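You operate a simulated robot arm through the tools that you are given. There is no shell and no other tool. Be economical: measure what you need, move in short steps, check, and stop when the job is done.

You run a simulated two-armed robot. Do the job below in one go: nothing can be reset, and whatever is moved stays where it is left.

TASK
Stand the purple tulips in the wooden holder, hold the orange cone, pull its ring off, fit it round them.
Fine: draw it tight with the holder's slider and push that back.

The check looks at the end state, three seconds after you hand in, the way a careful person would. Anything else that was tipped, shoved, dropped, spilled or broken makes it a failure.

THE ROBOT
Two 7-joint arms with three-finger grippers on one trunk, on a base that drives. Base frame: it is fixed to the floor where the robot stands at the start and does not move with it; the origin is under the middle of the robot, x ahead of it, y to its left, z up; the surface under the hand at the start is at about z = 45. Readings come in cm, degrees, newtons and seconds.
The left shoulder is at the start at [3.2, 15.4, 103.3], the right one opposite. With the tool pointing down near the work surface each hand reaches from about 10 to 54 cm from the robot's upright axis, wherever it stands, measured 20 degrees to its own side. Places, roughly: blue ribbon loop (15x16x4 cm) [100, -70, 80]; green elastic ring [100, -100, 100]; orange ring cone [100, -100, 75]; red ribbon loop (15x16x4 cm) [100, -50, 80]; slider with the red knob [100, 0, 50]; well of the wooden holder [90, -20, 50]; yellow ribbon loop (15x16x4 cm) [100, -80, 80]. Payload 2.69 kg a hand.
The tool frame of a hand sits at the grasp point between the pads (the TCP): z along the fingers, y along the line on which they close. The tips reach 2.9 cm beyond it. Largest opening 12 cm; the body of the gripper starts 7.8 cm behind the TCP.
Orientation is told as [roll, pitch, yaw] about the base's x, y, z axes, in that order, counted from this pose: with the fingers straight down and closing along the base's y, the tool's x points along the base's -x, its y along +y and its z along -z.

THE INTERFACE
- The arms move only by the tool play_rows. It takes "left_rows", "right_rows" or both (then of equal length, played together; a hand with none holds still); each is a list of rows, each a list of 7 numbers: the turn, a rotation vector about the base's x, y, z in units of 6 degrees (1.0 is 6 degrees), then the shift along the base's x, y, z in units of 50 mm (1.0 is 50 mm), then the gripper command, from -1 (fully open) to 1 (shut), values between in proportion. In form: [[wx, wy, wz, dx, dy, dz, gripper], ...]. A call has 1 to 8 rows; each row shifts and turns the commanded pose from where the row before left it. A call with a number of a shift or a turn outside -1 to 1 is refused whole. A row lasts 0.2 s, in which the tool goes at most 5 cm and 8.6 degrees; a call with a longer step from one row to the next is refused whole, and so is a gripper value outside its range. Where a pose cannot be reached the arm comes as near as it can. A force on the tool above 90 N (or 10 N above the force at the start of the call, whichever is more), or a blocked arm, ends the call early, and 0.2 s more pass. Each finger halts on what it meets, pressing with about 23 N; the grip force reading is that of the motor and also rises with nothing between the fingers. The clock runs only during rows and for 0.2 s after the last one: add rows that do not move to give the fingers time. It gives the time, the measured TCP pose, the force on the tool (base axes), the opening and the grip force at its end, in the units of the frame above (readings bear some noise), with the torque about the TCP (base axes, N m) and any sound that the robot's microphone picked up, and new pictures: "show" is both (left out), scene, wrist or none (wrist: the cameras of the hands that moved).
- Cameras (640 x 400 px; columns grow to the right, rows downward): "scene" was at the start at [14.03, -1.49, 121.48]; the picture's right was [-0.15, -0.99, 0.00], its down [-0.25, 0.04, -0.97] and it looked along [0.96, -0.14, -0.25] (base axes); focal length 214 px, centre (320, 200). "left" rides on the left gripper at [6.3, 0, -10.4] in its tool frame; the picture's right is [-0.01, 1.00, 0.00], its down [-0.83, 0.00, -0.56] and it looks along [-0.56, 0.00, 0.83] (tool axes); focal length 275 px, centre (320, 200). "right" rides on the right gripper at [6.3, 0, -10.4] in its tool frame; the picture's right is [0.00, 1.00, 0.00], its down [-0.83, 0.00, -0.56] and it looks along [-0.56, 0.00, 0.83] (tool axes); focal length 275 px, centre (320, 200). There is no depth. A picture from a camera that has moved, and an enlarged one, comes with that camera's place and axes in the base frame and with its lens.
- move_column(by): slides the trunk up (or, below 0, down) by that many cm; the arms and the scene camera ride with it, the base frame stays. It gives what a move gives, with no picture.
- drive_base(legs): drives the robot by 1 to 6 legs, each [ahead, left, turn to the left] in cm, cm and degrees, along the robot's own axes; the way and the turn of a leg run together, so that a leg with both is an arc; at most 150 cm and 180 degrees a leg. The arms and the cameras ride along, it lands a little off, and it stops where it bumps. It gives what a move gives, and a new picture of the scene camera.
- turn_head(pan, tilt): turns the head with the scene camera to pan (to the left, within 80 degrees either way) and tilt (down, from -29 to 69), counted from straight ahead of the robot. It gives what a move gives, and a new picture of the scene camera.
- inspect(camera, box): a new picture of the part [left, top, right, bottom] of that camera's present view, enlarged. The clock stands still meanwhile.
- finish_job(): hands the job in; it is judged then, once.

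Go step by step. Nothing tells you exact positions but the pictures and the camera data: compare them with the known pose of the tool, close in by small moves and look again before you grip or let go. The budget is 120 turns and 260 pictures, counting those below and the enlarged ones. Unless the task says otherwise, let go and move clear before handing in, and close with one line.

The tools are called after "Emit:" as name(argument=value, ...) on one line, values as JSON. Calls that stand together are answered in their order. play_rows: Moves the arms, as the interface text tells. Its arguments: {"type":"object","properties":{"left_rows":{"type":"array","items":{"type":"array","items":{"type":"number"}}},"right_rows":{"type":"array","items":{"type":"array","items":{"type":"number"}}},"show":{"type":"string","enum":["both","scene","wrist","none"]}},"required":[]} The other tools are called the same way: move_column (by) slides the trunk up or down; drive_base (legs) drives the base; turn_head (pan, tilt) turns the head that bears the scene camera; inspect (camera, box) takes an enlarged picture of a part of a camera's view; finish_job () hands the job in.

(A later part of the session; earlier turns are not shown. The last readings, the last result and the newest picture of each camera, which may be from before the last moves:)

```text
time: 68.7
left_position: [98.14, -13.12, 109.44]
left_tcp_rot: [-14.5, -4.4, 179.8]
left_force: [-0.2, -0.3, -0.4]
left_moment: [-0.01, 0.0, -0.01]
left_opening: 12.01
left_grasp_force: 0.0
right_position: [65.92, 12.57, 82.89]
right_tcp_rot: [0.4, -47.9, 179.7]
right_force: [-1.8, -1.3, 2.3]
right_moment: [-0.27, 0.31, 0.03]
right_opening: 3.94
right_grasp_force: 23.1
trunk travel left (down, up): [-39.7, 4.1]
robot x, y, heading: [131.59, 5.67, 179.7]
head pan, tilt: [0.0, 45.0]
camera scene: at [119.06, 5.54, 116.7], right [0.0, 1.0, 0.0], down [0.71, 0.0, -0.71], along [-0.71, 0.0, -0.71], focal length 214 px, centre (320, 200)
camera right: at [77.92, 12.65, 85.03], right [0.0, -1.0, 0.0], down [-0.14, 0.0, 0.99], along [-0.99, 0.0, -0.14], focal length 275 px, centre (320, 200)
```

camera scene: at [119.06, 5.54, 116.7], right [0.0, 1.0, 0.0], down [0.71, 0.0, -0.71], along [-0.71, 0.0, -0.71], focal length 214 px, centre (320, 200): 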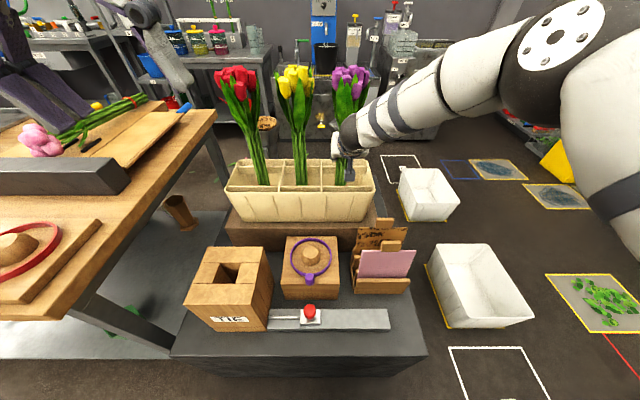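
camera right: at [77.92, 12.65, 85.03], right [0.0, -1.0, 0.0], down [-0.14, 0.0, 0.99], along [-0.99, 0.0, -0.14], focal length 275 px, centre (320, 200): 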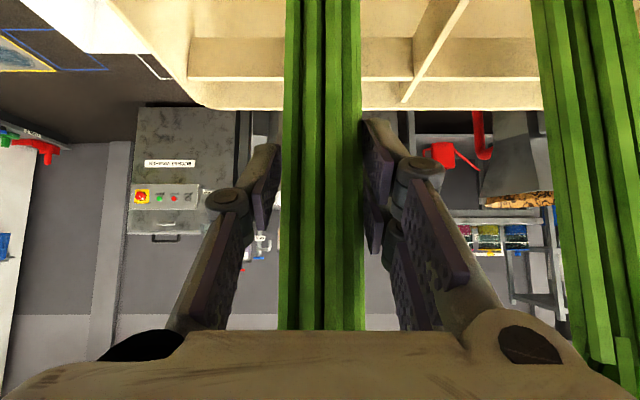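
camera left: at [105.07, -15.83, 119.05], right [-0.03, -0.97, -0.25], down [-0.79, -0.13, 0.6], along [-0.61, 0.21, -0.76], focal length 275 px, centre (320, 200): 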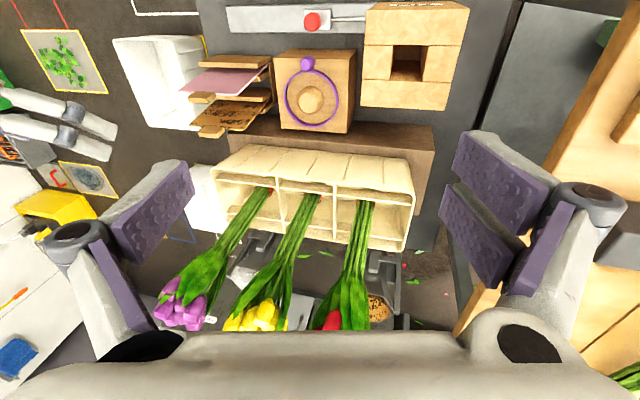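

The bunch is gripped (opening 3.9). I lift it straight up.

Emit:
play_rows(right_rows=[[0, 0, 0, 0, 0, 0.3, 1], [0, 0, 0, 0, 0, 0.6, 1], [0, 0, 0, 0, 0, 0.8, 1], [0, 0, 0, 0, 0, 0.8, 1], [0, 0, 0, 0, 0, 0.8, 1], [0, 0, 0, 0, 0, 0.7, 1], [0, 0, 0, 0, 0, 0.4, 1]])

```text
time: 70.3
left_position: [98.2, -13.13, 109.48]
left_tcp_rot: [-14.5, -4.4, 179.8]
left_force: [0.7, 0.6, -0.8]
left_moment: [0.01, -0.04, -0.03]
left_opening: 11.96
left_grasp_force: 0.2
right_position: [66.01, 12.54, 104.84]
right_tcp_rot: [0.4, -47.9, 179.7]
right_force: [0.3, 0.1, -2.1]
right_moment: [-0.03, 0.01, 0.0]
right_opening: 3.98
right_grasp_force: 22.9
trunk travel left (down, up): [-39.7, 4.1]
robot x, y, heading: [131.81, 5.87, 179.9]
head pan, tilt: [0.0, 45.0]
camera scene: at [119.03, 5.55, 116.69], right [0.0, 1.0, 0.0], down [0.71, 0.0, -0.71], along [-0.71, 0.0, -0.71], focal length 214 px, centre (320, 200)
camera right: at [77.93, 12.65, 107.05], right [0.0, -1.0, 0.0], down [-0.14, 0.0, 0.99], along [-0.99, 0.0, -0.14], focal length 275 px, centre (320, 200)
```

scene: 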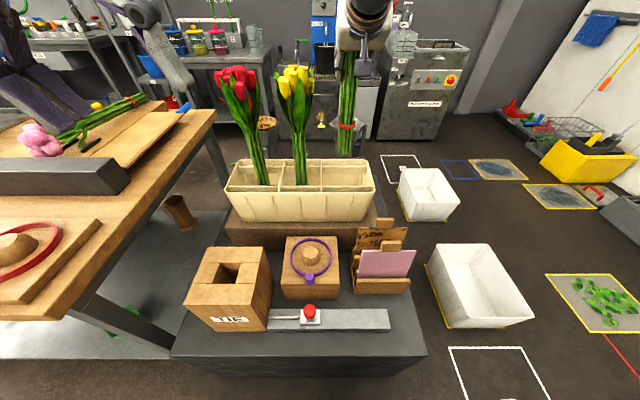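
right: 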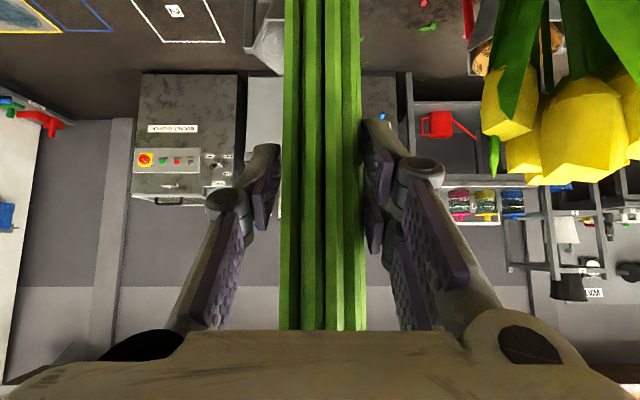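

The bunch is clear of the crate (its bottom ≈23 cm below the grip). Now I measure the well precisely.

Emit:
inspect(camera="scene", box=[170, 230, 330, 340])

Emit:
inspect(camera="left", box=[200, 0, 520, 200])

```text
3.64 times, centred on (250, 285) of scene
camera zoom: at [119.03, 5.55, 116.69], right [0.0, 1.0, 0.0], down [0.71, 0.0, -0.71], along [-0.71, 0.0, -0.71], focal length 780 px, centre (574, -109)
```

zoom: 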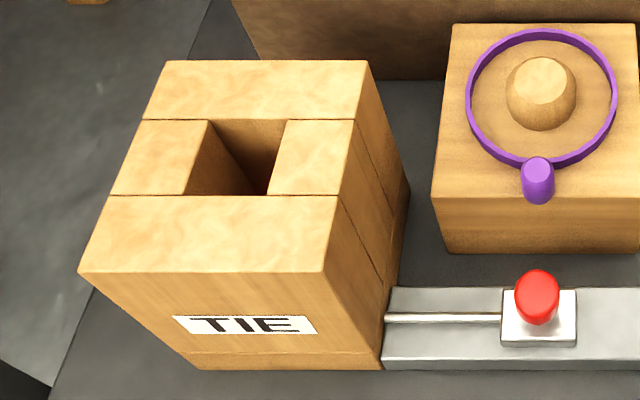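

```text
2.00 times, centred on (360, 100) of left
camera zoom: at [105.13, -15.74, 119.07], right [-0.03, -0.97, -0.25], down [-0.79, -0.13, 0.6], along [-0.62, 0.21, -0.76], focal length 551 px, centre (240, 400)
```

zoom: 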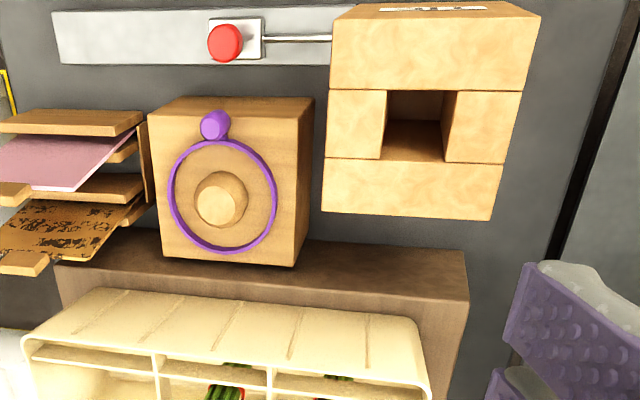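

The box spans x 86.6–101.7, y -24.9…-10, top z≈66.3; the well centre is (94.2,-17.4), about 5.5 cm square. I pull the bunch in towards me, then drive sideways so the right hand is in front of the well.

Emit:
play_rows(right_rows=[[0, 0, 0, 0.5, 0, 0, 1], [0, 0, 0, 0.9, 0, 0, 1], [0, 0, 0, 0.95, 0, 0, 1], [0, 0, 0, 0.95, 0, 0, 1], [0, 0, 0, 0.95, 0, 0, 1], [0, 0, 0, 0.95, 0, 0, 1], [0, 0, 0, 0.7, 0, 0, 1], [0, 0, 0, 0.3, 0, 0, 1]], show="scene")

Emit:
drive_base(legs=[[-6, 0, 0], [0, 30, 0]])

```text
time: 72.1
left_position: [98.05, -13.02, 109.42]
left_tcp_rot: [-14.5, -4.4, 179.8]
left_force: [0.4, 0.3, 0.3]
left_moment: [0.0, 0.01, -0.01]
left_opening: 12.01
left_grasp_force: 0.1
right_position: [96.75, 13.04, 104.29]
right_tcp_rot: [0.4, -47.2, 178.8]
right_force: [0.4, 0.4, -3.5]
right_moment: [0.0, -0.03, 0.01]
right_opening: 3.93
right_grasp_force: 22.5
trunk travel left (down, up): [-39.7, 4.1]
robot x, y, heading: [132.15, 5.62, 180.1]
head pan, tilt: [0.0, 45.0]
camera scene: at [118.76, 5.87, 117.1], right [0.04, 1.0, 0.0], down [0.67, -0.02, -0.75], along [-0.74, 0.03, -0.67], focal length 214 px, centre (320, 200)
```

scene: 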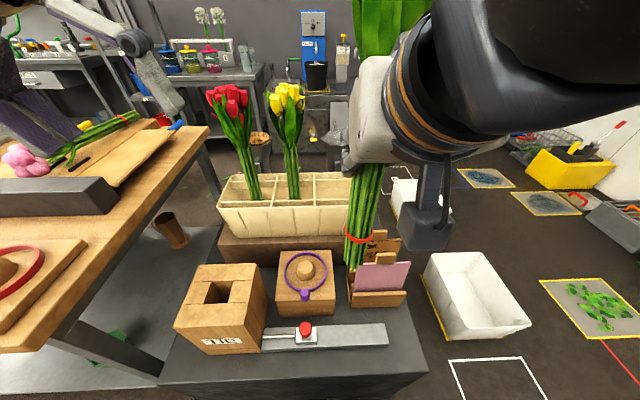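

```text
time: 75.5
left_position: [104.02, -42.87, 109.53]
left_tcp_rot: [-14.5, -4.4, 179.8]
left_force: [1.5, 0.2, 0.5]
left_moment: [0.03, 0.02, 0.01]
left_opening: 12.02
left_grasp_force: 0.0
right_position: [102.85, -17.1, 104.45]
right_tcp_rot: [0.0, -47.5, 179.6]
right_force: [0.2, 0.4, -3.3]
right_moment: [-0.01, -0.05, -0.01]
right_opening: 3.98
right_grasp_force: 22.8
trunk travel left (down, up): [-39.7, 4.1]
robot x, y, heading: [138.09, -24.41, 179.8]
head pan, tilt: [0.0, 45.0]
camera scene: at [124.64, -24.07, 117.34], right [0.04, 1.0, 0.0], down [0.65, -0.03, -0.76], along [-0.76, 0.03, -0.65], focal length 214 px, centre (320, 200)
```

scene: 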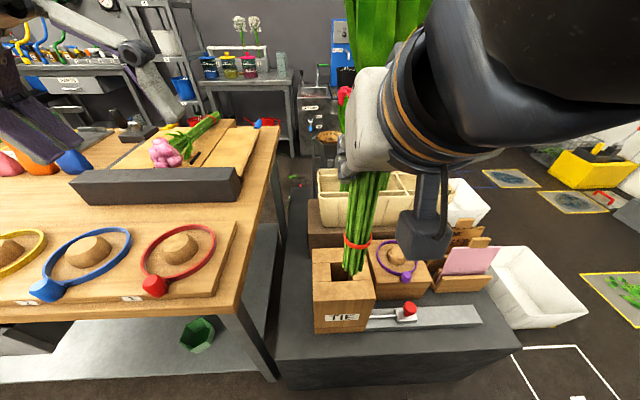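

Now move the bunch above the well and verify alignment with the head and left cameras.

Emit:
play_rows(right_rows=[[0, 0, 0, -0.6, 0, 0, 1], [0, 0, 0, -0.7, -0.05, 0, 1], [0, 0, 0, -0.43, 0, 0, 1], [0, 0, 0, 0, 0, 0, 1]], left_rows=[[0.8, 0, 0, 0, 0, 0, -1], [0.8, 0.7, 0, 0, 0, 0, -1], [0.8, 0, 0, 0, 0, 0, -1], [0, 0, 0, 0, 0, 0, -1]])

Emit:
inspect(camera="scene", box=[260, 180, 420, 340])

```text
time: 76.5
left_position: [103.88, -43.0, 109.61]
left_tcp_rot: [-29.1, -8.5, -178.5]
left_force: [-0.2, -0.4, 0.2]
left_moment: [0.0, 0.01, 0.0]
left_opening: 12.0
left_grasp_force: 0.1
right_position: [94.14, -17.46, 104.61]
right_tcp_rot: [0.0, -47.5, 179.7]
right_force: [0.3, 0.5, -3.8]
right_moment: [0.03, -0.02, -0.02]
right_opening: 3.93
right_grasp_force: 23.4
trunk travel left (down, up): [-39.7, 4.1]
robot x, y, heading: [137.88, -24.2, 180.1]
head pan, tilt: [0.0, 45.0]
camera scene: at [124.99, -24.37, 116.7], right [0.0, 1.0, 0.0], down [0.71, 0.0, -0.71], along [-0.71, 0.0, -0.71], focal length 214 px, centre (320, 200)
camera right: at [106.11, -17.42, 106.81], right [0.0, -1.0, 0.0], down [-0.15, 0.0, 0.99], along [-0.99, 0.01, -0.15], focal length 275 px, centre (320, 200)
camera left: at [111.71, -47.89, 117.58], right [-0.06, -0.88, -0.48], down [-0.74, -0.28, 0.61], along [-0.67, 0.39, -0.63], focal length 275 px, centre (320, 200)
```

scene: 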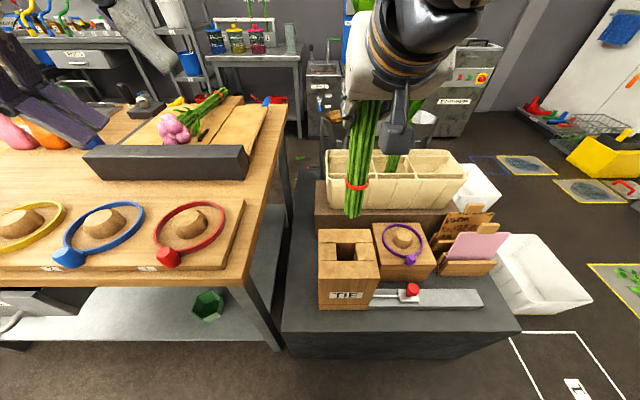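
right: 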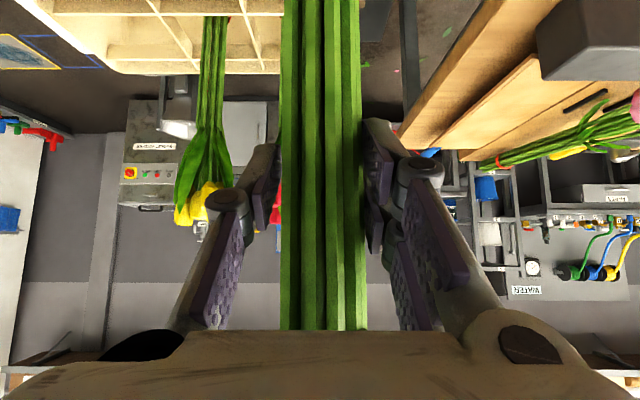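
left: 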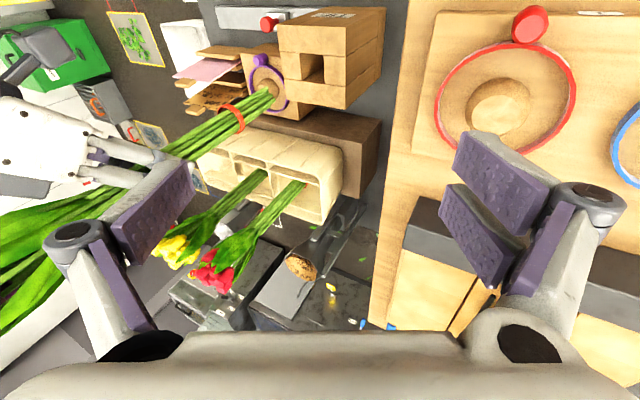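

```text
2.50 times, centred on (340, 260) of scene
camera zoom: at [124.99, -24.37, 116.7], right [0.0, 1.0, 0.0], down [0.71, 0.0, -0.71], along [-0.71, 0.0, -0.71], focal length 536 px, centre (270, 50)
```

zoom: 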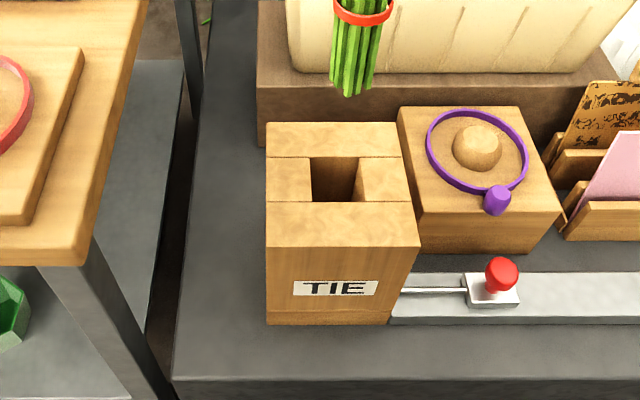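

Bunch bottom is at about (94.4,-17.1,82), nearly over the well. I fine-shift and descend to just above the opening.

Emit:
play_rows(right_rows=[[0, 0, 0, -0.04, -0.06, -0.5, 1], [0, 0, 0, 0, 0, -0.8, 1], [0, 0, 0, 0, 0, -0.8, 1], [0, 0, 0, 0, 0, -0.5, 1], [0, 0, 0, 0, 0, 0, 1]])

Emit:
inspect(camera="scene", box=[280, 180, 420, 300])

Emit:
inspect(camera="left", box=[180, 0, 420, 150])

```text
time: 77.7
left_position: [104.05, -42.9, 109.47]
left_tcp_rot: [-29.1, -8.5, -178.5]
left_force: [0.9, -0.1, 0.8]
left_moment: [-0.01, 0.03, -0.01]
left_opening: 12.0
left_grasp_force: 0.0
right_position: [94.12, -17.76, 91.3]
right_tcp_rot: [0.1, -47.6, 179.5]
right_force: [-0.2, -0.3, -2.5]
right_moment: [0.0, 0.01, 0.0]
right_opening: 3.95
right_grasp_force: 23.1
trunk travel left (down, up): [-39.7, 4.1]
robot x, y, heading: [137.84, -24.34, 180.0]
head pan, tilt: [0.0, 45.0]
camera scene: at [124.99, -24.38, 116.7], right [0.0, 1.0, 0.0], down [0.71, 0.0, -0.71], along [-0.71, 0.0, -0.71], focal length 214 px, centre (320, 200)
camera right: at [105.95, -17.72, 93.69], right [0.0, -1.0, 0.0], down [-0.15, 0.0, 0.99], along [-0.99, 0.01, -0.15], focal length 275 px, centre (320, 200)
```

scene: 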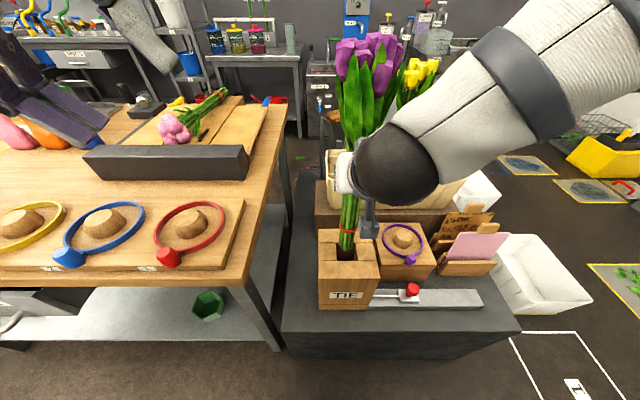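
right: 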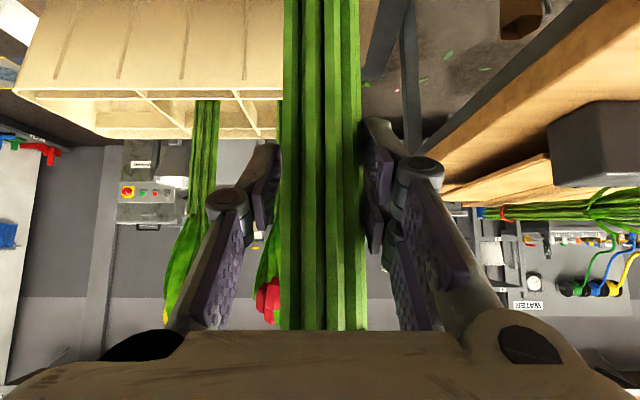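

```text
3.33 times, centred on (350, 240) of scene
camera zoom: at [124.99, -24.38, 116.7], right [0.0, 1.0, 0.0], down [0.71, 0.0, -0.71], along [-0.71, 0.0, -0.71], focal length 715 px, centre (220, 67)
```

zoom: 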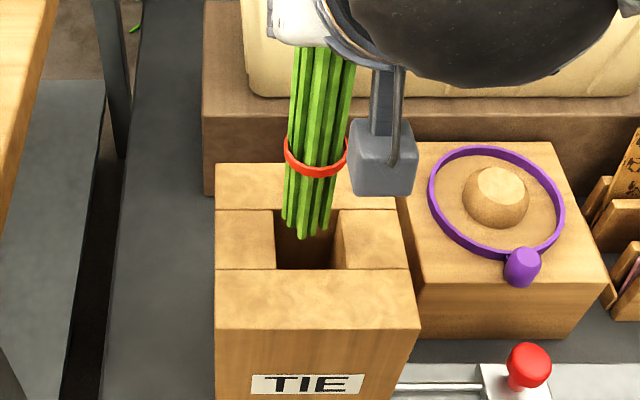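

```text
2.67 times, centred on (300, 75) of left
camera zoom: at [111.71, -47.89, 117.58], right [-0.06, -0.88, -0.48], down [-0.74, -0.28, 0.61], along [-0.67, 0.39, -0.64], focal length 734 px, centre (373, 533)
```

zoom: 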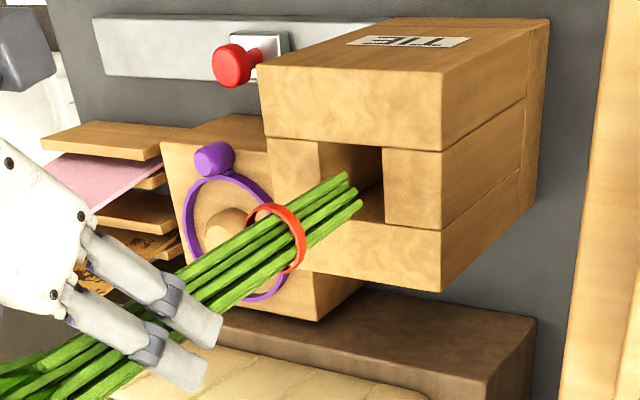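

Well aligned with the opening. I lower it in, stopping on contact.

Emit:
play_rows(right_rows=[[0, 0, 0, 0, 0, -0.4, 1], [0, 0, 0, 0, 0, -0.5, 1], [0, 0, 0, 0, 0, -0.5, 1], [0, 0, 0, 0, 0, -0.5, 1], [0, 0, 0, 0, 0, -0.5, 1], [0, 0, 0, 0, 0, -0.4, 1], [0, 0, 0, 0, 0, 0, 1]])

```text
time: 79.3
left_position: [104.11, -42.84, 109.43]
left_tcp_rot: [-29.0, -8.5, -178.6]
left_force: [1.1, 0.8, 0.5]
left_moment: [-0.03, -0.02, -0.02]
left_opening: 12.01
left_grasp_force: 0.0
right_position: [94.08, -17.73, 77.4]
right_tcp_rot: [0.0, -47.7, 179.5]
right_force: [0.9, -1.1, -2.6]
right_moment: [0.02, -0.02, -0.01]
right_opening: 3.95
right_grasp_force: 22.7
trunk travel left (down, up): [-39.7, 4.1]
robot x, y, heading: [137.84, -24.49, 179.7]
head pan, tilt: [0.0, 45.0]
camera scene: at [124.98, -24.39, 116.7], right [0.0, 1.0, 0.0], down [0.71, 0.0, -0.71], along [-0.71, 0.0, -0.71], focal length 214 px, centre (320, 200)
camera right: at [105.99, -17.69, 79.75], right [0.0, -1.0, 0.0], down [-0.15, 0.0, 0.99], along [-0.99, 0.0, -0.15], focal length 275 px, centre (320, 200)
```

scene: 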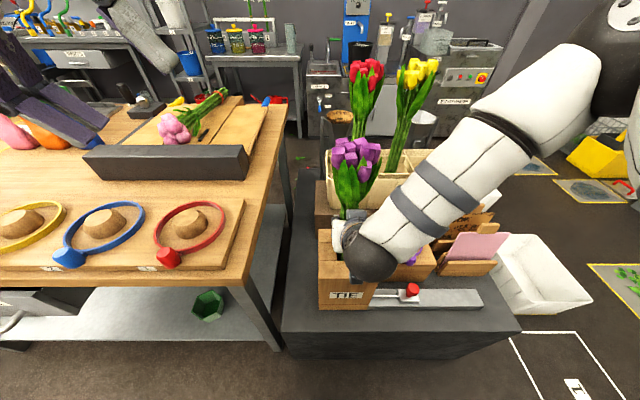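
right: 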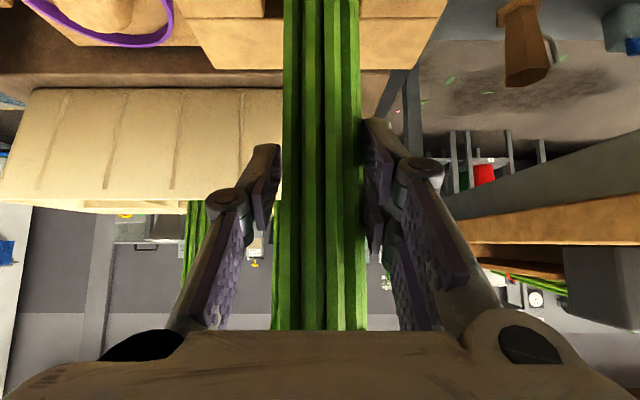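

No contact yet (bottom ≈53). I continue more slowly.

Emit:
play_rows(right_rows=[[0, 0, 0, 0, 0, -0.25, 1], [0, 0, 0, 0, 0, -0.25, 1], [0, 0, 0, 0, 0, -0.2, 1], [0, 0, 0, 0, 0, -0.2, 1], [0, 0, 0, 0, 0, -0.15, 1], [0, 0, 0, 0, 0, 0, 1]], show="scene")

```text
time: 80.7
left_position: [104.05, -42.96, 109.6]
left_tcp_rot: [-29.0, -8.4, -178.6]
left_force: [0.4, -0.3, 0.6]
left_moment: [-0.02, -0.03, -0.02]
left_opening: 12.03
left_grasp_force: 0.0
right_position: [94.01, -17.71, 72.15]
right_tcp_rot: [0.0, -47.8, 179.5]
right_force: [0.1, -0.3, -0.5]
right_moment: [-0.04, -0.02, 0.03]
right_opening: 3.95
right_grasp_force: 23.1
trunk travel left (down, up): [-39.7, 4.1]
robot x, y, heading: [138.12, -24.34, 179.8]
head pan, tilt: [0.0, 45.0]
camera scene: at [124.98, -24.39, 116.7], right [0.0, 1.0, 0.0], down [0.71, 0.0, -0.71], along [-0.71, 0.0, -0.71], focal length 214 px, centre (320, 200)
```

scene: 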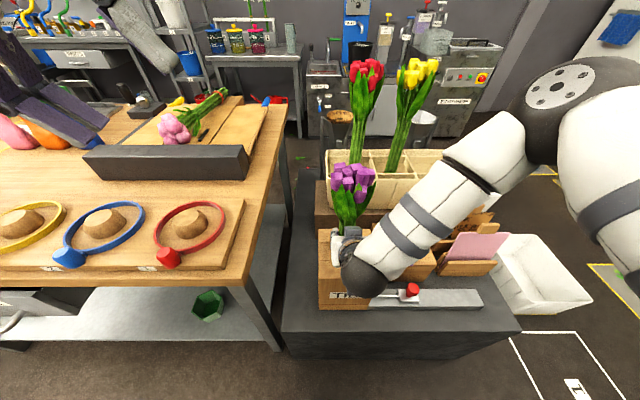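

The weight reading is nearly gone, so it should be on the bottom. I confirm with a small press.

Emit:
play_rows(right_rows=[[0, 0, 0, 0, 0, -0.06, 1], [0, 0, 0, 0, 0, -0.06, 1], [0, 0, 0, 0, 0, 0, 1]], show="none")

```text
time: 81.5
left_position: [104.25, -42.96, 109.62]
left_tcp_rot: [-29.0, -8.6, -178.6]
left_force: [-0.8, -0.4, 0.9]
left_moment: [-0.06, 0.01, 0.0]
left_opening: 12.03
left_grasp_force: 0.0
right_position: [94.06, -17.68, 71.81]
right_tcp_rot: [0.2, -47.8, 179.4]
right_force: [0.4, 0.1, 19.6]
right_moment: [0.05, 0.21, -0.01]
right_opening: 3.99
right_grasp_force: 22.6
trunk travel left (down, up): [-39.7, 4.1]
robot x, y, heading: [137.84, -24.08, 179.9]
head pan, tilt: [0.0, 45.0]
```

It's seated on the bottom. I release gently and withdraw horizontally.

Emit:
play_rows(right_rows=[[0, 0, 0, 0, 0, 0.05, 1], [0, 0, 0, 0, 0, 0, 0.2], [0, 0, 0, 0, 0, 0, -0.2], [0, 0, 0, 0, 0, 0, -0.4], [0, 0, 0, 0.4, 0, 0.05, -0.4], [0, 0, 0, 0.6, 0, 0.2, -0.4], [0, 0, 0, 0.6, 0, 0.4, -0.4], [0, 0, 0, 0, 0, 0, -0.4]])

Emit:
inspect(camera="scene", box=[260, 120, 420, 320])

```text
time: 83.3
left_position: [103.96, -43.05, 109.52]
left_tcp_rot: [-29.0, -8.5, -178.7]
left_force: [-0.5, 0.2, -0.5]
left_moment: [0.0, 0.0, -0.01]
left_opening: 12.0
left_grasp_force: 0.0
right_position: [102.04, -17.61, 75.29]
right_tcp_rot: [0.1, -47.6, 179.5]
right_force: [-0.5, 1.1, -0.5]
right_moment: [0.0, 0.01, 0.0]
right_opening: 8.38
right_grasp_force: 0.1
trunk travel left (down, up): [-39.7, 4.1]
robot x, y, heading: [137.85, -24.08, 180.1]
head pan, tilt: [0.0, 45.0]
camera scene: at [124.97, -24.38, 116.69], right [0.0, 1.0, 0.0], down [0.71, 0.0, -0.71], along [-0.71, 0.0, -0.71], focal length 214 px, centre (320, 200)
camera right: at [113.88, -17.71, 77.54], right [0.0, -1.0, 0.0], down [-0.15, 0.0, 0.99], along [-0.99, 0.01, -0.15], focal length 275 px, centre (320, 200)
```

scene: 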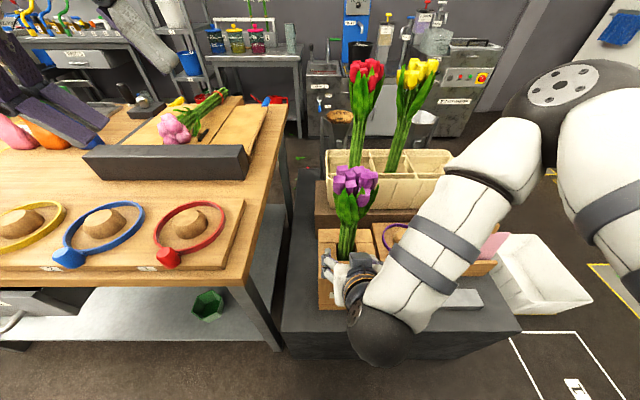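
right: 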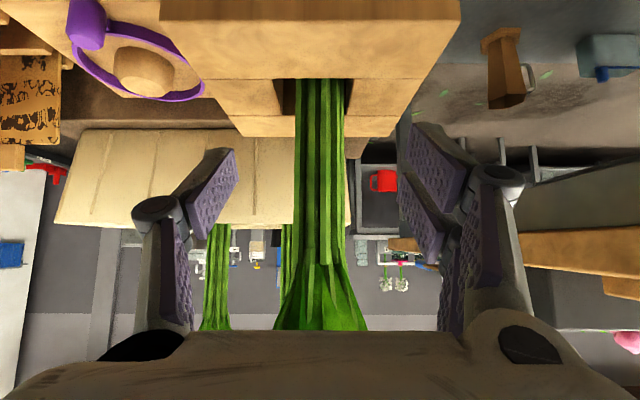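

```text
2.00 times, centred on (340, 220) of scene
camera zoom: at [124.97, -24.38, 116.69], right [0.0, 1.0, 0.0], down [0.71, 0.0, -0.71], along [-0.71, 0.0, -0.71], focal length 429 px, centre (280, 160)
```

zoom: 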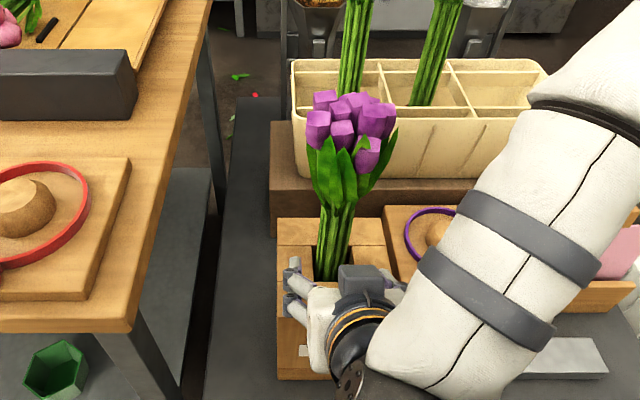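

The purple tulips stand in the well. I raise the right hand clear and look at the cone on the table.

Emit:
play_rows(right_rows=[[0, 0, 0, 0.4, 0, 0.2, -0.4], [0, 0, 0, 0.3, 0.1, 0.7, -0.4], [0, 0, 0, 0.1, 0.2, 0.9, -0.4], [0, 0, 0, 0, 0.2, 0.9, -0.4], [0, 0, 0, 0, 0.2, 0.9, -0.4], [0, 0, 0, 0, 0.2, 0.9, -0.4], [0, 0, 0, 0, 0.2, 0.9, -0.4]], show="none")

Emit:
turn_head(pan=50, tilt=30)

Emit:
turn_head(pan=75, tilt=40)

```text
time: 84.9
left_position: [104.1, -42.91, 109.48]
left_tcp_rot: [-29.0, -8.6, -178.6]
left_force: [0.4, 0.8, -0.3]
left_moment: [0.01, 0.04, 0.02]
left_opening: 11.98
left_grasp_force: 0.1
right_position: [102.45, -16.0, 101.29]
right_tcp_rot: [0.0, -47.6, 179.6]
right_force: [-0.3, 0.4, 0.0]
right_moment: [0.0, 0.0, 0.01]
right_opening: 8.4
right_grasp_force: 0.0
right hand out of reach, approached as far as the arm can: row 2, 3, 4, 5
trunk travel left (down, up): [-39.7, 4.1]
robot x, y, heading: [137.95, -24.19, 179.8]
head pan, tilt: [0.0, 45.0]
```

```text
time: 86.1
left_position: [104.07, -42.94, 109.46]
left_tcp_rot: [-29.0, -8.6, -178.6]
left_force: [-0.3, -1.2, -0.1]
left_moment: [0.01, 0.01, -0.04]
left_opening: 12.01
left_grasp_force: 0.0
right_position: [102.45, -16.05, 101.18]
right_tcp_rot: [0.0, -47.5, 179.5]
right_force: [0.1, -1.0, -0.3]
right_moment: [0.0, -0.01, 0.03]
right_opening: 8.4
right_grasp_force: 0.0
trunk travel left (down, up): [-39.7, 4.1]
robot x, y, heading: [137.74, -24.49, 180.1]
head pan, tilt: [50.0, 30.0]
camera scene: at [127.28, -31.31, 118.96], right [-0.76, 0.64, 0.0], down [0.32, 0.38, -0.87], along [-0.56, -0.66, -0.5], focal length 214 px, centre (320, 200)
```

scene: 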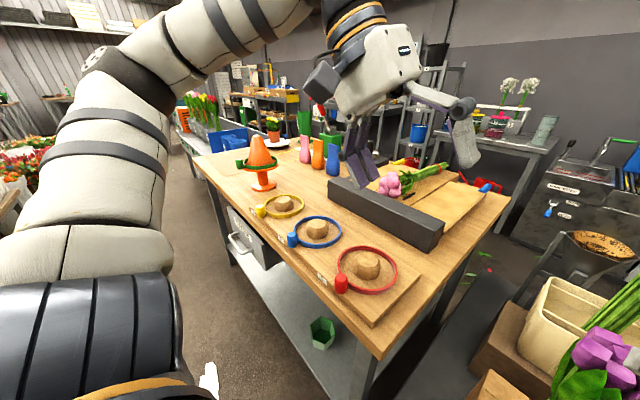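

```text
time: 87.0
left_position: [104.0, -42.91, 109.46]
left_tcp_rot: [-29.0, -8.5, -178.6]
left_force: [0.3, 1.3, -0.1]
left_moment: [0.03, -0.01, 0.01]
left_opening: 12.0
left_grasp_force: 0.0
right_position: [102.43, -16.15, 101.25]
right_tcp_rot: [0.0, -47.7, 179.6]
right_force: [-0.5, -1.4, 0.3]
right_moment: [0.02, 0.03, 0.04]
right_opening: 8.39
right_grasp_force: 0.0
trunk travel left (down, up): [-39.7, 4.1]
robot x, y, heading: [137.88, -24.25, 179.8]
head pan, tilt: [75.0, 40.0]
camera scene: at [130.89, -32.61, 117.42], right [-0.97, 0.26, 0.0], down [0.17, 0.62, -0.77], along [-0.2, -0.74, -0.64], focal length 214 px, centre (320, 200)
```

scene: 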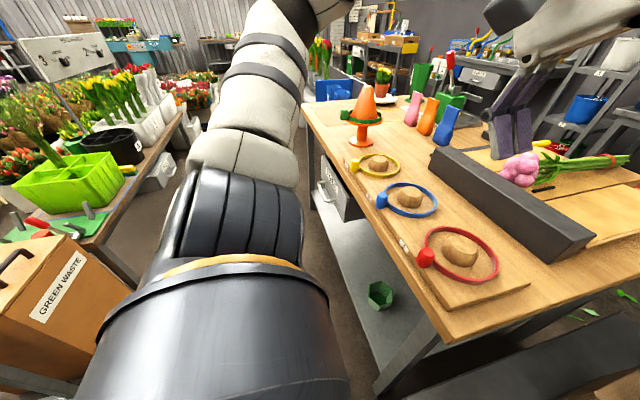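

The cone stands at about (92,-107) on the table, reachable from the aisle behind the table. I drive partway along it.

Emit:
drive_base(legs=[[-1, 0, 0], [0, 55, 0]])

Emit:
turn_head(pan=25, tilt=40)

```text
time: 92.1
left_position: [105.01, -98.13, 109.56]
left_tcp_rot: [-29.1, -8.5, -178.5]
left_force: [0.7, -0.6, 0.3]
left_moment: [0.0, -0.04, -0.01]
left_opening: 12.0
left_grasp_force: 0.0
right_position: [103.41, -71.46, 101.19]
right_tcp_rot: [0.0, -47.6, 179.7]
right_force: [-0.1, -0.3, 0.5]
right_moment: [0.0, 0.01, -0.02]
right_opening: 8.39
right_grasp_force: 0.1
trunk travel left (down, up): [-39.7, 4.1]
robot x, y, heading: [138.39, -79.66, -180.1]
head pan, tilt: [75.0, 40.0]
camera scene: at [131.9, -87.76, 117.42], right [-0.97, 0.26, 0.0], down [0.17, 0.62, -0.77], along [-0.2, -0.74, -0.64], focal length 214 px, centre (320, 200)
```

scene: 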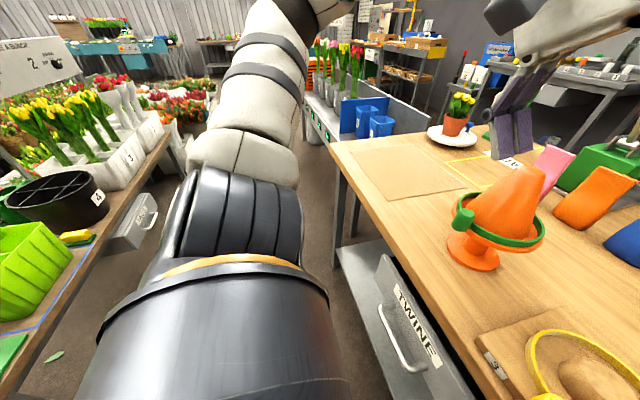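

```text
time: 93.2
left_position: [105.06, -98.11, 109.39]
left_tcp_rot: [-29.0, -8.6, -178.5]
left_force: [0.9, 0.3, -0.4]
left_moment: [-0.01, -0.02, 0.02]
left_opening: 11.99
left_grasp_force: 0.0
right_position: [103.4, -71.32, 101.25]
right_tcp_rot: [0.1, -47.5, 179.7]
right_force: [0.3, 0.2, 0.7]
right_moment: [-0.02, -0.03, -0.02]
right_opening: 8.39
right_grasp_force: 0.1
trunk travel left (down, up): [-39.7, 4.1]
robot x, y, heading: [139.36, -79.22, -180.0]
head pan, tilt: [25.0, 40.0]
camera scene: at [126.39, -83.14, 117.42], right [-0.42, 0.91, 0.0], down [0.58, 0.27, -0.77], along [-0.69, -0.33, -0.64], focal length 214 px, centre (320, 200)
```

scene: 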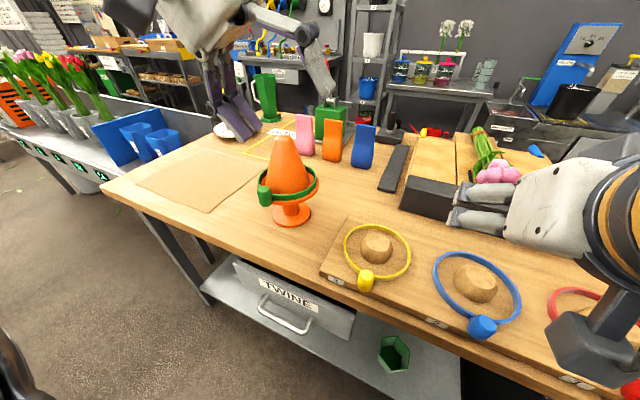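

The green ring on the cone has a tab facing the aisle side. I zoom in.

Emit:
inspect(camera="scene", box=[230, 120, 350, 240])

Emit:
inspect(camera="left", box=[0, 0, 640, 400])

Emit:
inspect(camera="right", box=[0, 0, 640, 400])

```text
3.33 times, centred on (290, 180) of scene
camera zoom: at [126.39, -83.14, 117.42], right [-0.42, 0.91, 0.0], down [0.58, 0.27, -0.77], along [-0.69, -0.33, -0.64], focal length 715 px, centre (420, 267)
```

zoom: 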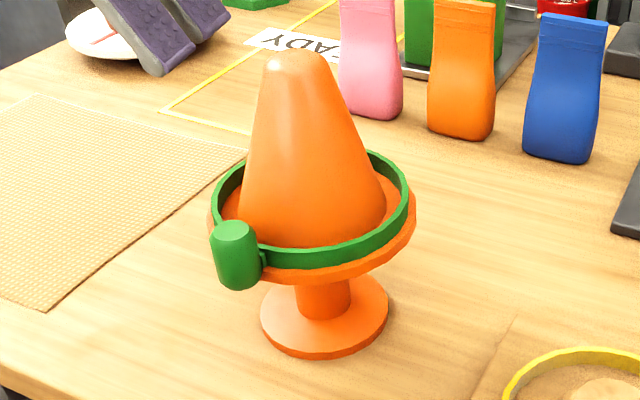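

```text
1.00 times, centred on (320, 200) of left (not enlarged: the box is as wide or as high as the picture)
camera zoom: at [112.75, -103.09, 117.58], right [-0.05, -0.88, -0.48], down [-0.74, -0.29, 0.61], along [-0.67, 0.39, -0.64], focal length 275 px, centre (320, 200)
```

zoom: 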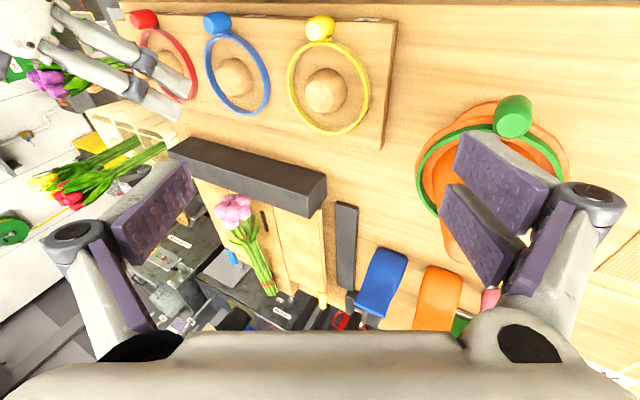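

```text
1.00 times, centred on (320, 200) of right (not enlarged: the box is as wide or as high as the picture)
camera zoom: at [115.37, -71.29, 103.53], right [0.0, -1.0, 0.0], down [-0.15, 0.0, 0.99], along [-0.99, 0.0, -0.15], focal length 275 px, centre (320, 200)
```

zoom: 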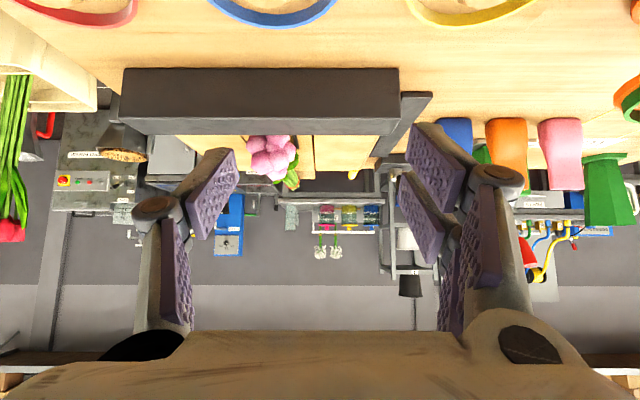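

The ring lies on the cone's disc (z≈87.5, r≈7) with its tab at about (102,-106,91); below the disc is a slim stem (z 79–86). Plan: left hand holds the stem from the free side, right hand grips the tab from above. I drive so the cone is centred.

Emit:
drive_base(legs=[[0, 27, 0]])

Emit:
turn_head(pan=0, tilt=45)

Emit:
inspect(camera="scene", box=[260, 120, 380, 230])

```text
time: 95.9
left_position: [104.9, -125.2, 109.48]
left_tcp_rot: [-29.0, -8.5, -178.6]
left_force: [0.1, 0.7, -0.3]
left_moment: [-0.01, -0.02, -0.03]
left_opening: 11.98
left_grasp_force: 0.1
right_position: [103.44, -98.37, 101.21]
right_tcp_rot: [0.0, -47.5, 179.6]
right_force: [0.2, 0.5, 0.0]
right_moment: [-0.01, -0.02, 0.0]
right_opening: 8.43
right_grasp_force: 0.0
trunk travel left (down, up): [-39.7, 4.1]
robot x, y, heading: [139.12, -106.25, 180.1]
head pan, tilt: [25.0, 40.0]
camera scene: at [126.39, -110.21, 117.42], right [-0.42, 0.91, 0.0], down [0.58, 0.27, -0.77], along [-0.69, -0.32, -0.64], focal length 214 px, centre (320, 200)
```

scene: 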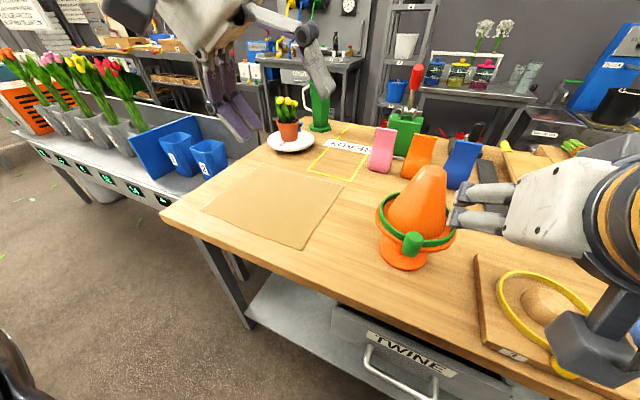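

```text
time: 96.8
left_position: [105.0, -125.27, 109.53]
left_tcp_rot: [-29.0, -8.5, -178.7]
left_force: [0.0, -0.1, 0.5]
left_moment: [0.02, 0.03, 0.0]
left_opening: 11.99
left_grasp_force: 0.0
right_position: [103.52, -98.35, 101.21]
right_tcp_rot: [0.2, -47.6, 179.6]
right_force: [-0.7, 1.2, 0.1]
right_moment: [0.01, 0.01, 0.02]
right_opening: 8.41
right_grasp_force: 0.1
trunk travel left (down, up): [-39.7, 4.1]
robot x, y, heading: [138.93, -106.29, 180.0]
head pan, tilt: [0.0, 45.0]
camera scene: at [125.96, -106.6, 116.7], right [0.0, 1.0, 0.0], down [0.71, 0.0, -0.71], along [-0.71, 0.0, -0.71], focal length 214 px, centre (320, 200)
```

scene: 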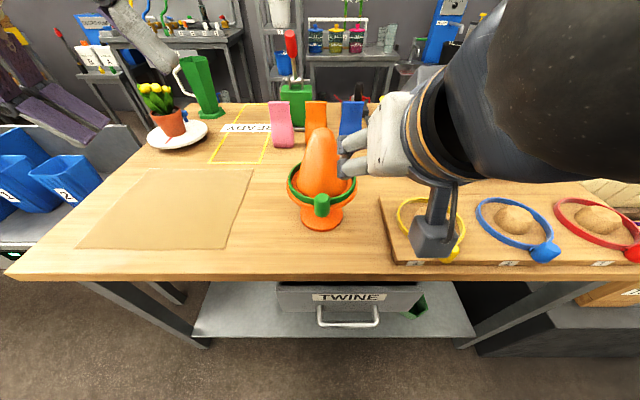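

```text
3.64 times, centred on (320, 175) of scene
camera zoom: at [125.96, -106.6, 116.7], right [0.0, 1.0, 0.0], down [0.71, 0.0, -0.71], along [-0.71, 0.0, -0.71], focal length 780 px, centre (320, 291)
```

zoom: 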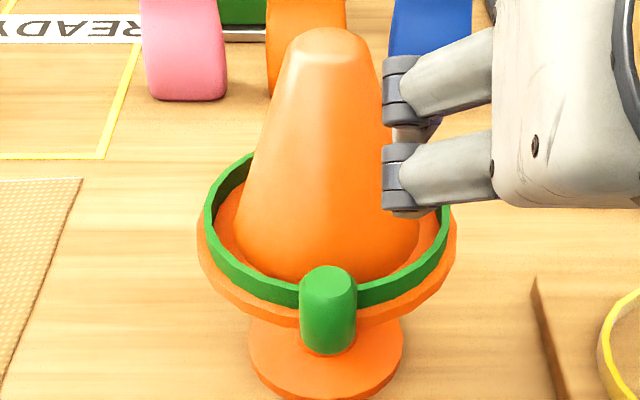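

The cone axis is at about (91.9,-106.2), tab at (101.6,-106.2,91). I turn the right hand to point down and the left hand to point at the stem from the empty side.

Emit:
play_rows(left_rows=[[0.157, 0.978, -0.795, 0, 0, 0, -1], [0.157, 0.978, -0.795, 0, 0, 0, -1], [0.157, 0.978, -0.795, 0, 0, -0.1, -1], [0.157, 0.978, -0.795, -0.1, 0, -0.2, -1], [0.157, 0.978, -0.795, -0.2, 0, -0.3, -1], [0.157, 0.978, -0.795, -0.2, 0, -0.4, -1], [0.157, 0.978, -0.795, -0.2, 0.1, -0.4, -1], [0.157, 0.978, -0.795, -0.2, 0.1, -0.4, -1]], right_rows=[[0, -1, 0, 0.2, 0.1, 0, -1], [0, -1, 0, 0.2, 0.1, 0, -1], [0, -1, 0, 0.2, 0, 0, -1], [0, -1, 0, 0.2, 0, 0, -1], [0, -1, 0, 0.1, 0, 0, -1], [0, -1, 0, 0.1, 0, 0, -1], [0, -1, 0, 0, 0, 0, -1], [0, -0.92, 0, 0, 0, 0, -1]])

```text
time: 98.6
left_position: [100.57, -124.18, 100.38]
left_tcp_rot: [-16.8, -54.2, 134.0]
left_force: [-0.3, -0.5, -0.4]
left_moment: [0.01, -0.01, 0.0]
left_opening: 12.0
left_grasp_force: 0.2
right_position: [108.34, -97.44, 101.23]
right_tcp_rot: [-0.2, 0.0, 179.7]
right_force: [0.1, -0.8, 0.1]
right_moment: [0.01, 0.01, 0.01]
right_opening: 12.0
right_grasp_force: 0.0
trunk travel left (down, up): [-39.7, 4.1]
robot x, y, heading: [138.34, -106.51, 180.1]
head pan, tilt: [0.0, 45.0]
camera scene: at [125.93, -106.61, 116.69], right [0.0, 1.0, 0.0], down [0.71, 0.0, -0.71], along [-0.71, 0.0, -0.71], focal length 214 px, centre (320, 200)
camera right: at [114.69, -97.36, 111.6], right [0.0, -1.0, 0.0], down [-0.83, 0.0, 0.56], along [-0.56, 0.0, -0.83], focal length 275 px, centre (320, 200)
camera left: at [106.42, -134.84, 101.2], right [-0.85, -0.49, -0.17], down [-0.15, -0.07, 0.99], along [-0.5, 0.87, -0.01], focal length 275 px, centre (320, 200)
```

scene: 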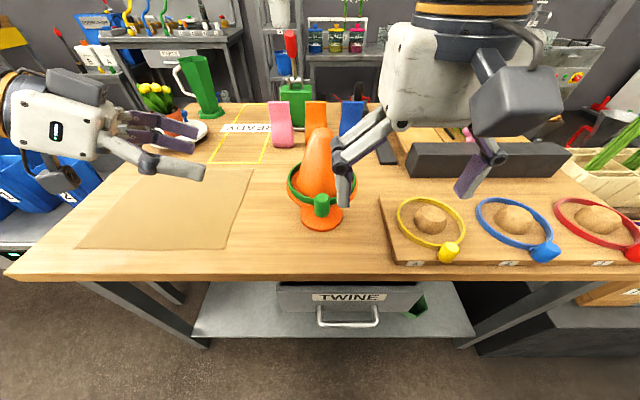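
right: 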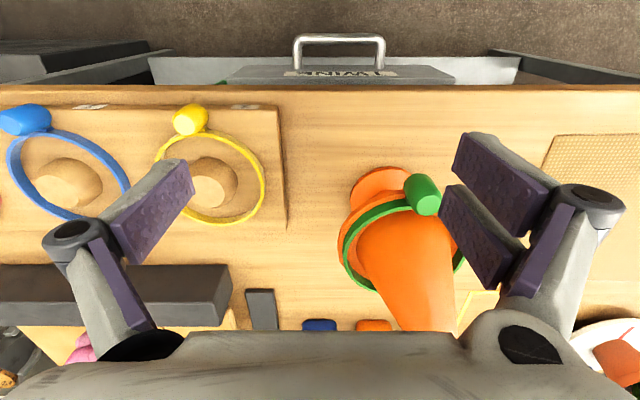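
left: 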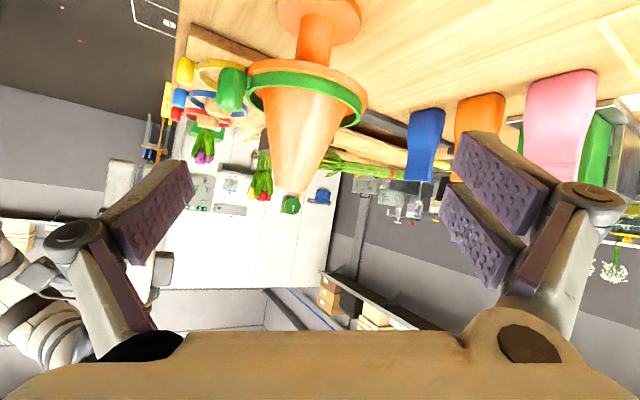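

Both views fit. I finish the left rotation and bring it to staging height.

Emit:
play_rows(left_rows=[[0.157, 0.978, -0.795, -0.1, 0, -0.3, -1], [0.157, 0.978, -0.795, -0.2, 0, -0.6, -1], [0, 0, 0, -0.2, 0, -0.8, -1], [0, 0, 0, -0.2, 0.1, -0.7, -1], [0, 0, 0, 0, 0.1, -0.1, -0.2], [0, 0, 0, 0, 0, 0, -0.2]])

Emit:
inspect(camera="left", box=[160, 0, 480, 200])

```text
time: 100.0
left_position: [97.05, -123.08, 87.95]
left_tcp_rot: [0.0, -62.0, 110.1]
left_force: [0.5, 0.6, -0.1]
left_moment: [-0.02, 0.02, 0.02]
left_opening: 7.2
left_grasp_force: 0.1
right_position: [108.5, -97.24, 101.26]
right_tcp_rot: [-0.3, 0.0, 179.8]
right_force: [0.5, 0.0, 0.1]
right_moment: [0.0, -0.03, 0.0]
right_opening: 11.99
right_grasp_force: 0.1
trunk travel left (down, up): [-39.7, 4.1]
robot x, y, heading: [138.78, -106.31, 179.9]
head pan, tilt: [0.0, 45.0]
camera scene: at [125.96, -106.59, 116.7], right [0.0, 1.0, 0.0], down [0.71, 0.0, -0.71], along [-0.71, 0.0, -0.71], focal length 214 px, centre (320, 200)
camera left: at [101.13, -134.66, 87.31], right [-0.94, -0.34, 0.0], down [0.04, -0.09, 0.99], along [-0.34, 0.93, 0.1], focal length 275 px, centre (320, 200)
```

scene: 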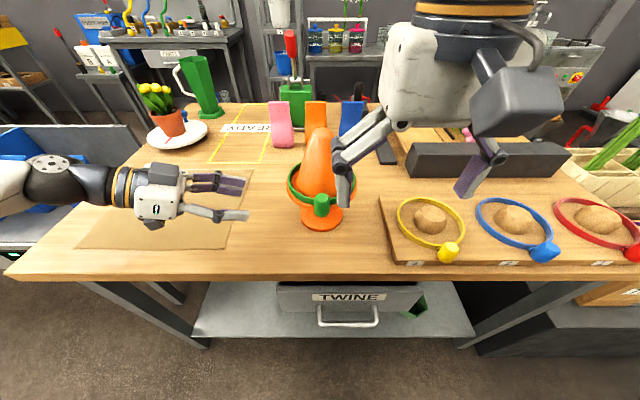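
left: 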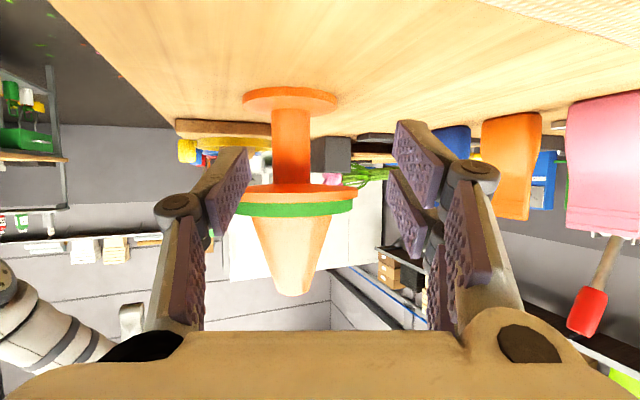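

```text
2.00 times, centred on (320, 100) of left
camera zoom: at [101.13, -134.66, 87.31], right [-0.94, -0.34, 0.0], down [0.04, -0.09, 0.99], along [-0.34, 0.93, 0.1], focal length 551 px, centre (320, 400)
```

zoom: 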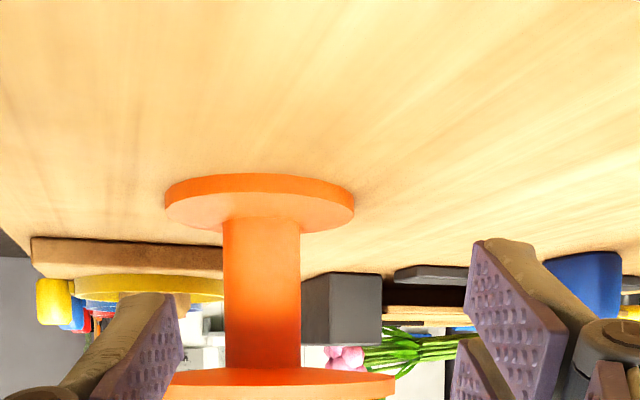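

The stem is clearly visible: about z 80.3–88.5. I correct sideways, go down to z≈84 and approach to 8 cm short.

Emit:
play_rows(left_rows=[[0, 0, 0, 0.3, 0.1, -0.2, -0.2], [0, 0, 0, 0.25, 0.2, -0.3, -0.2], [0, 0, 0, -0.1, 0.4, -0.3, -0.2], [0, 0, 0, -0.2, 0.5, 0, -0.2], [0, 0, 0, -0.2, 0.45, 0, -0.2], [0, 0, 0, 0, 0, 0, -0.2]])

```text
time: 101.4
left_position: [97.24, -114.75, 83.92]
left_tcp_rot: [-0.1, -62.1, 110.1]
left_force: [-0.5, 0.5, -1.5]
left_moment: [-0.02, -0.02, 0.01]
left_opening: 7.21
left_grasp_force: 0.1
right_position: [108.42, -97.31, 101.23]
right_tcp_rot: [-0.3, -0.1, 179.7]
right_force: [-0.3, -0.6, -0.2]
right_moment: [0.01, 0.02, -0.01]
right_opening: 11.98
right_grasp_force: 0.0
trunk travel left (down, up): [-39.7, 4.1]
robot x, y, heading: [138.87, -106.4, 179.7]
head pan, tilt: [0.0, 45.0]
camera scene: at [125.98, -106.6, 116.7], right [0.0, 1.0, 0.0], down [0.71, 0.0, -0.71], along [-0.71, 0.0, -0.71], focal length 214 px, centre (320, 200)
camera left: at [101.41, -126.29, 83.3], right [-0.94, -0.34, 0.0], down [0.04, -0.09, 0.99], along [-0.34, 0.93, 0.1], focal length 275 px, centre (320, 200)
```

scene: 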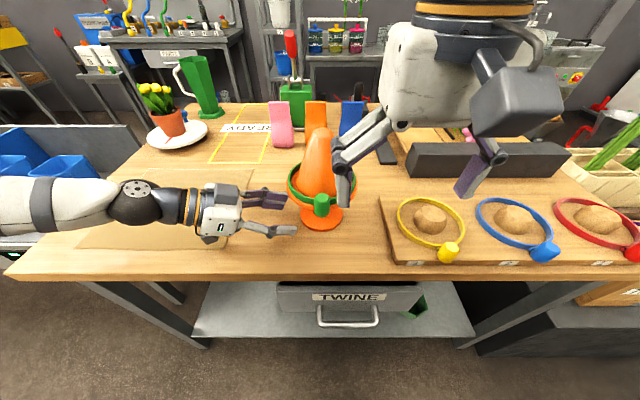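
left: 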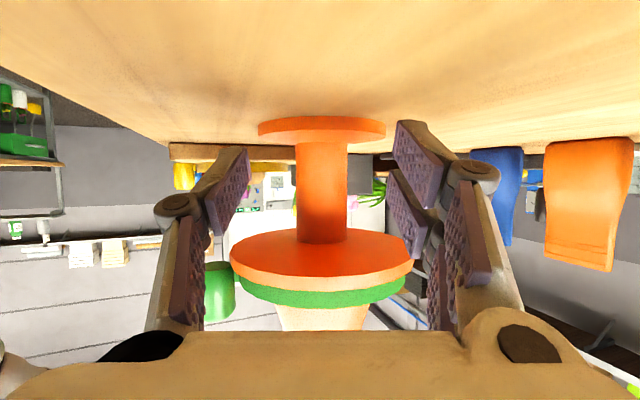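

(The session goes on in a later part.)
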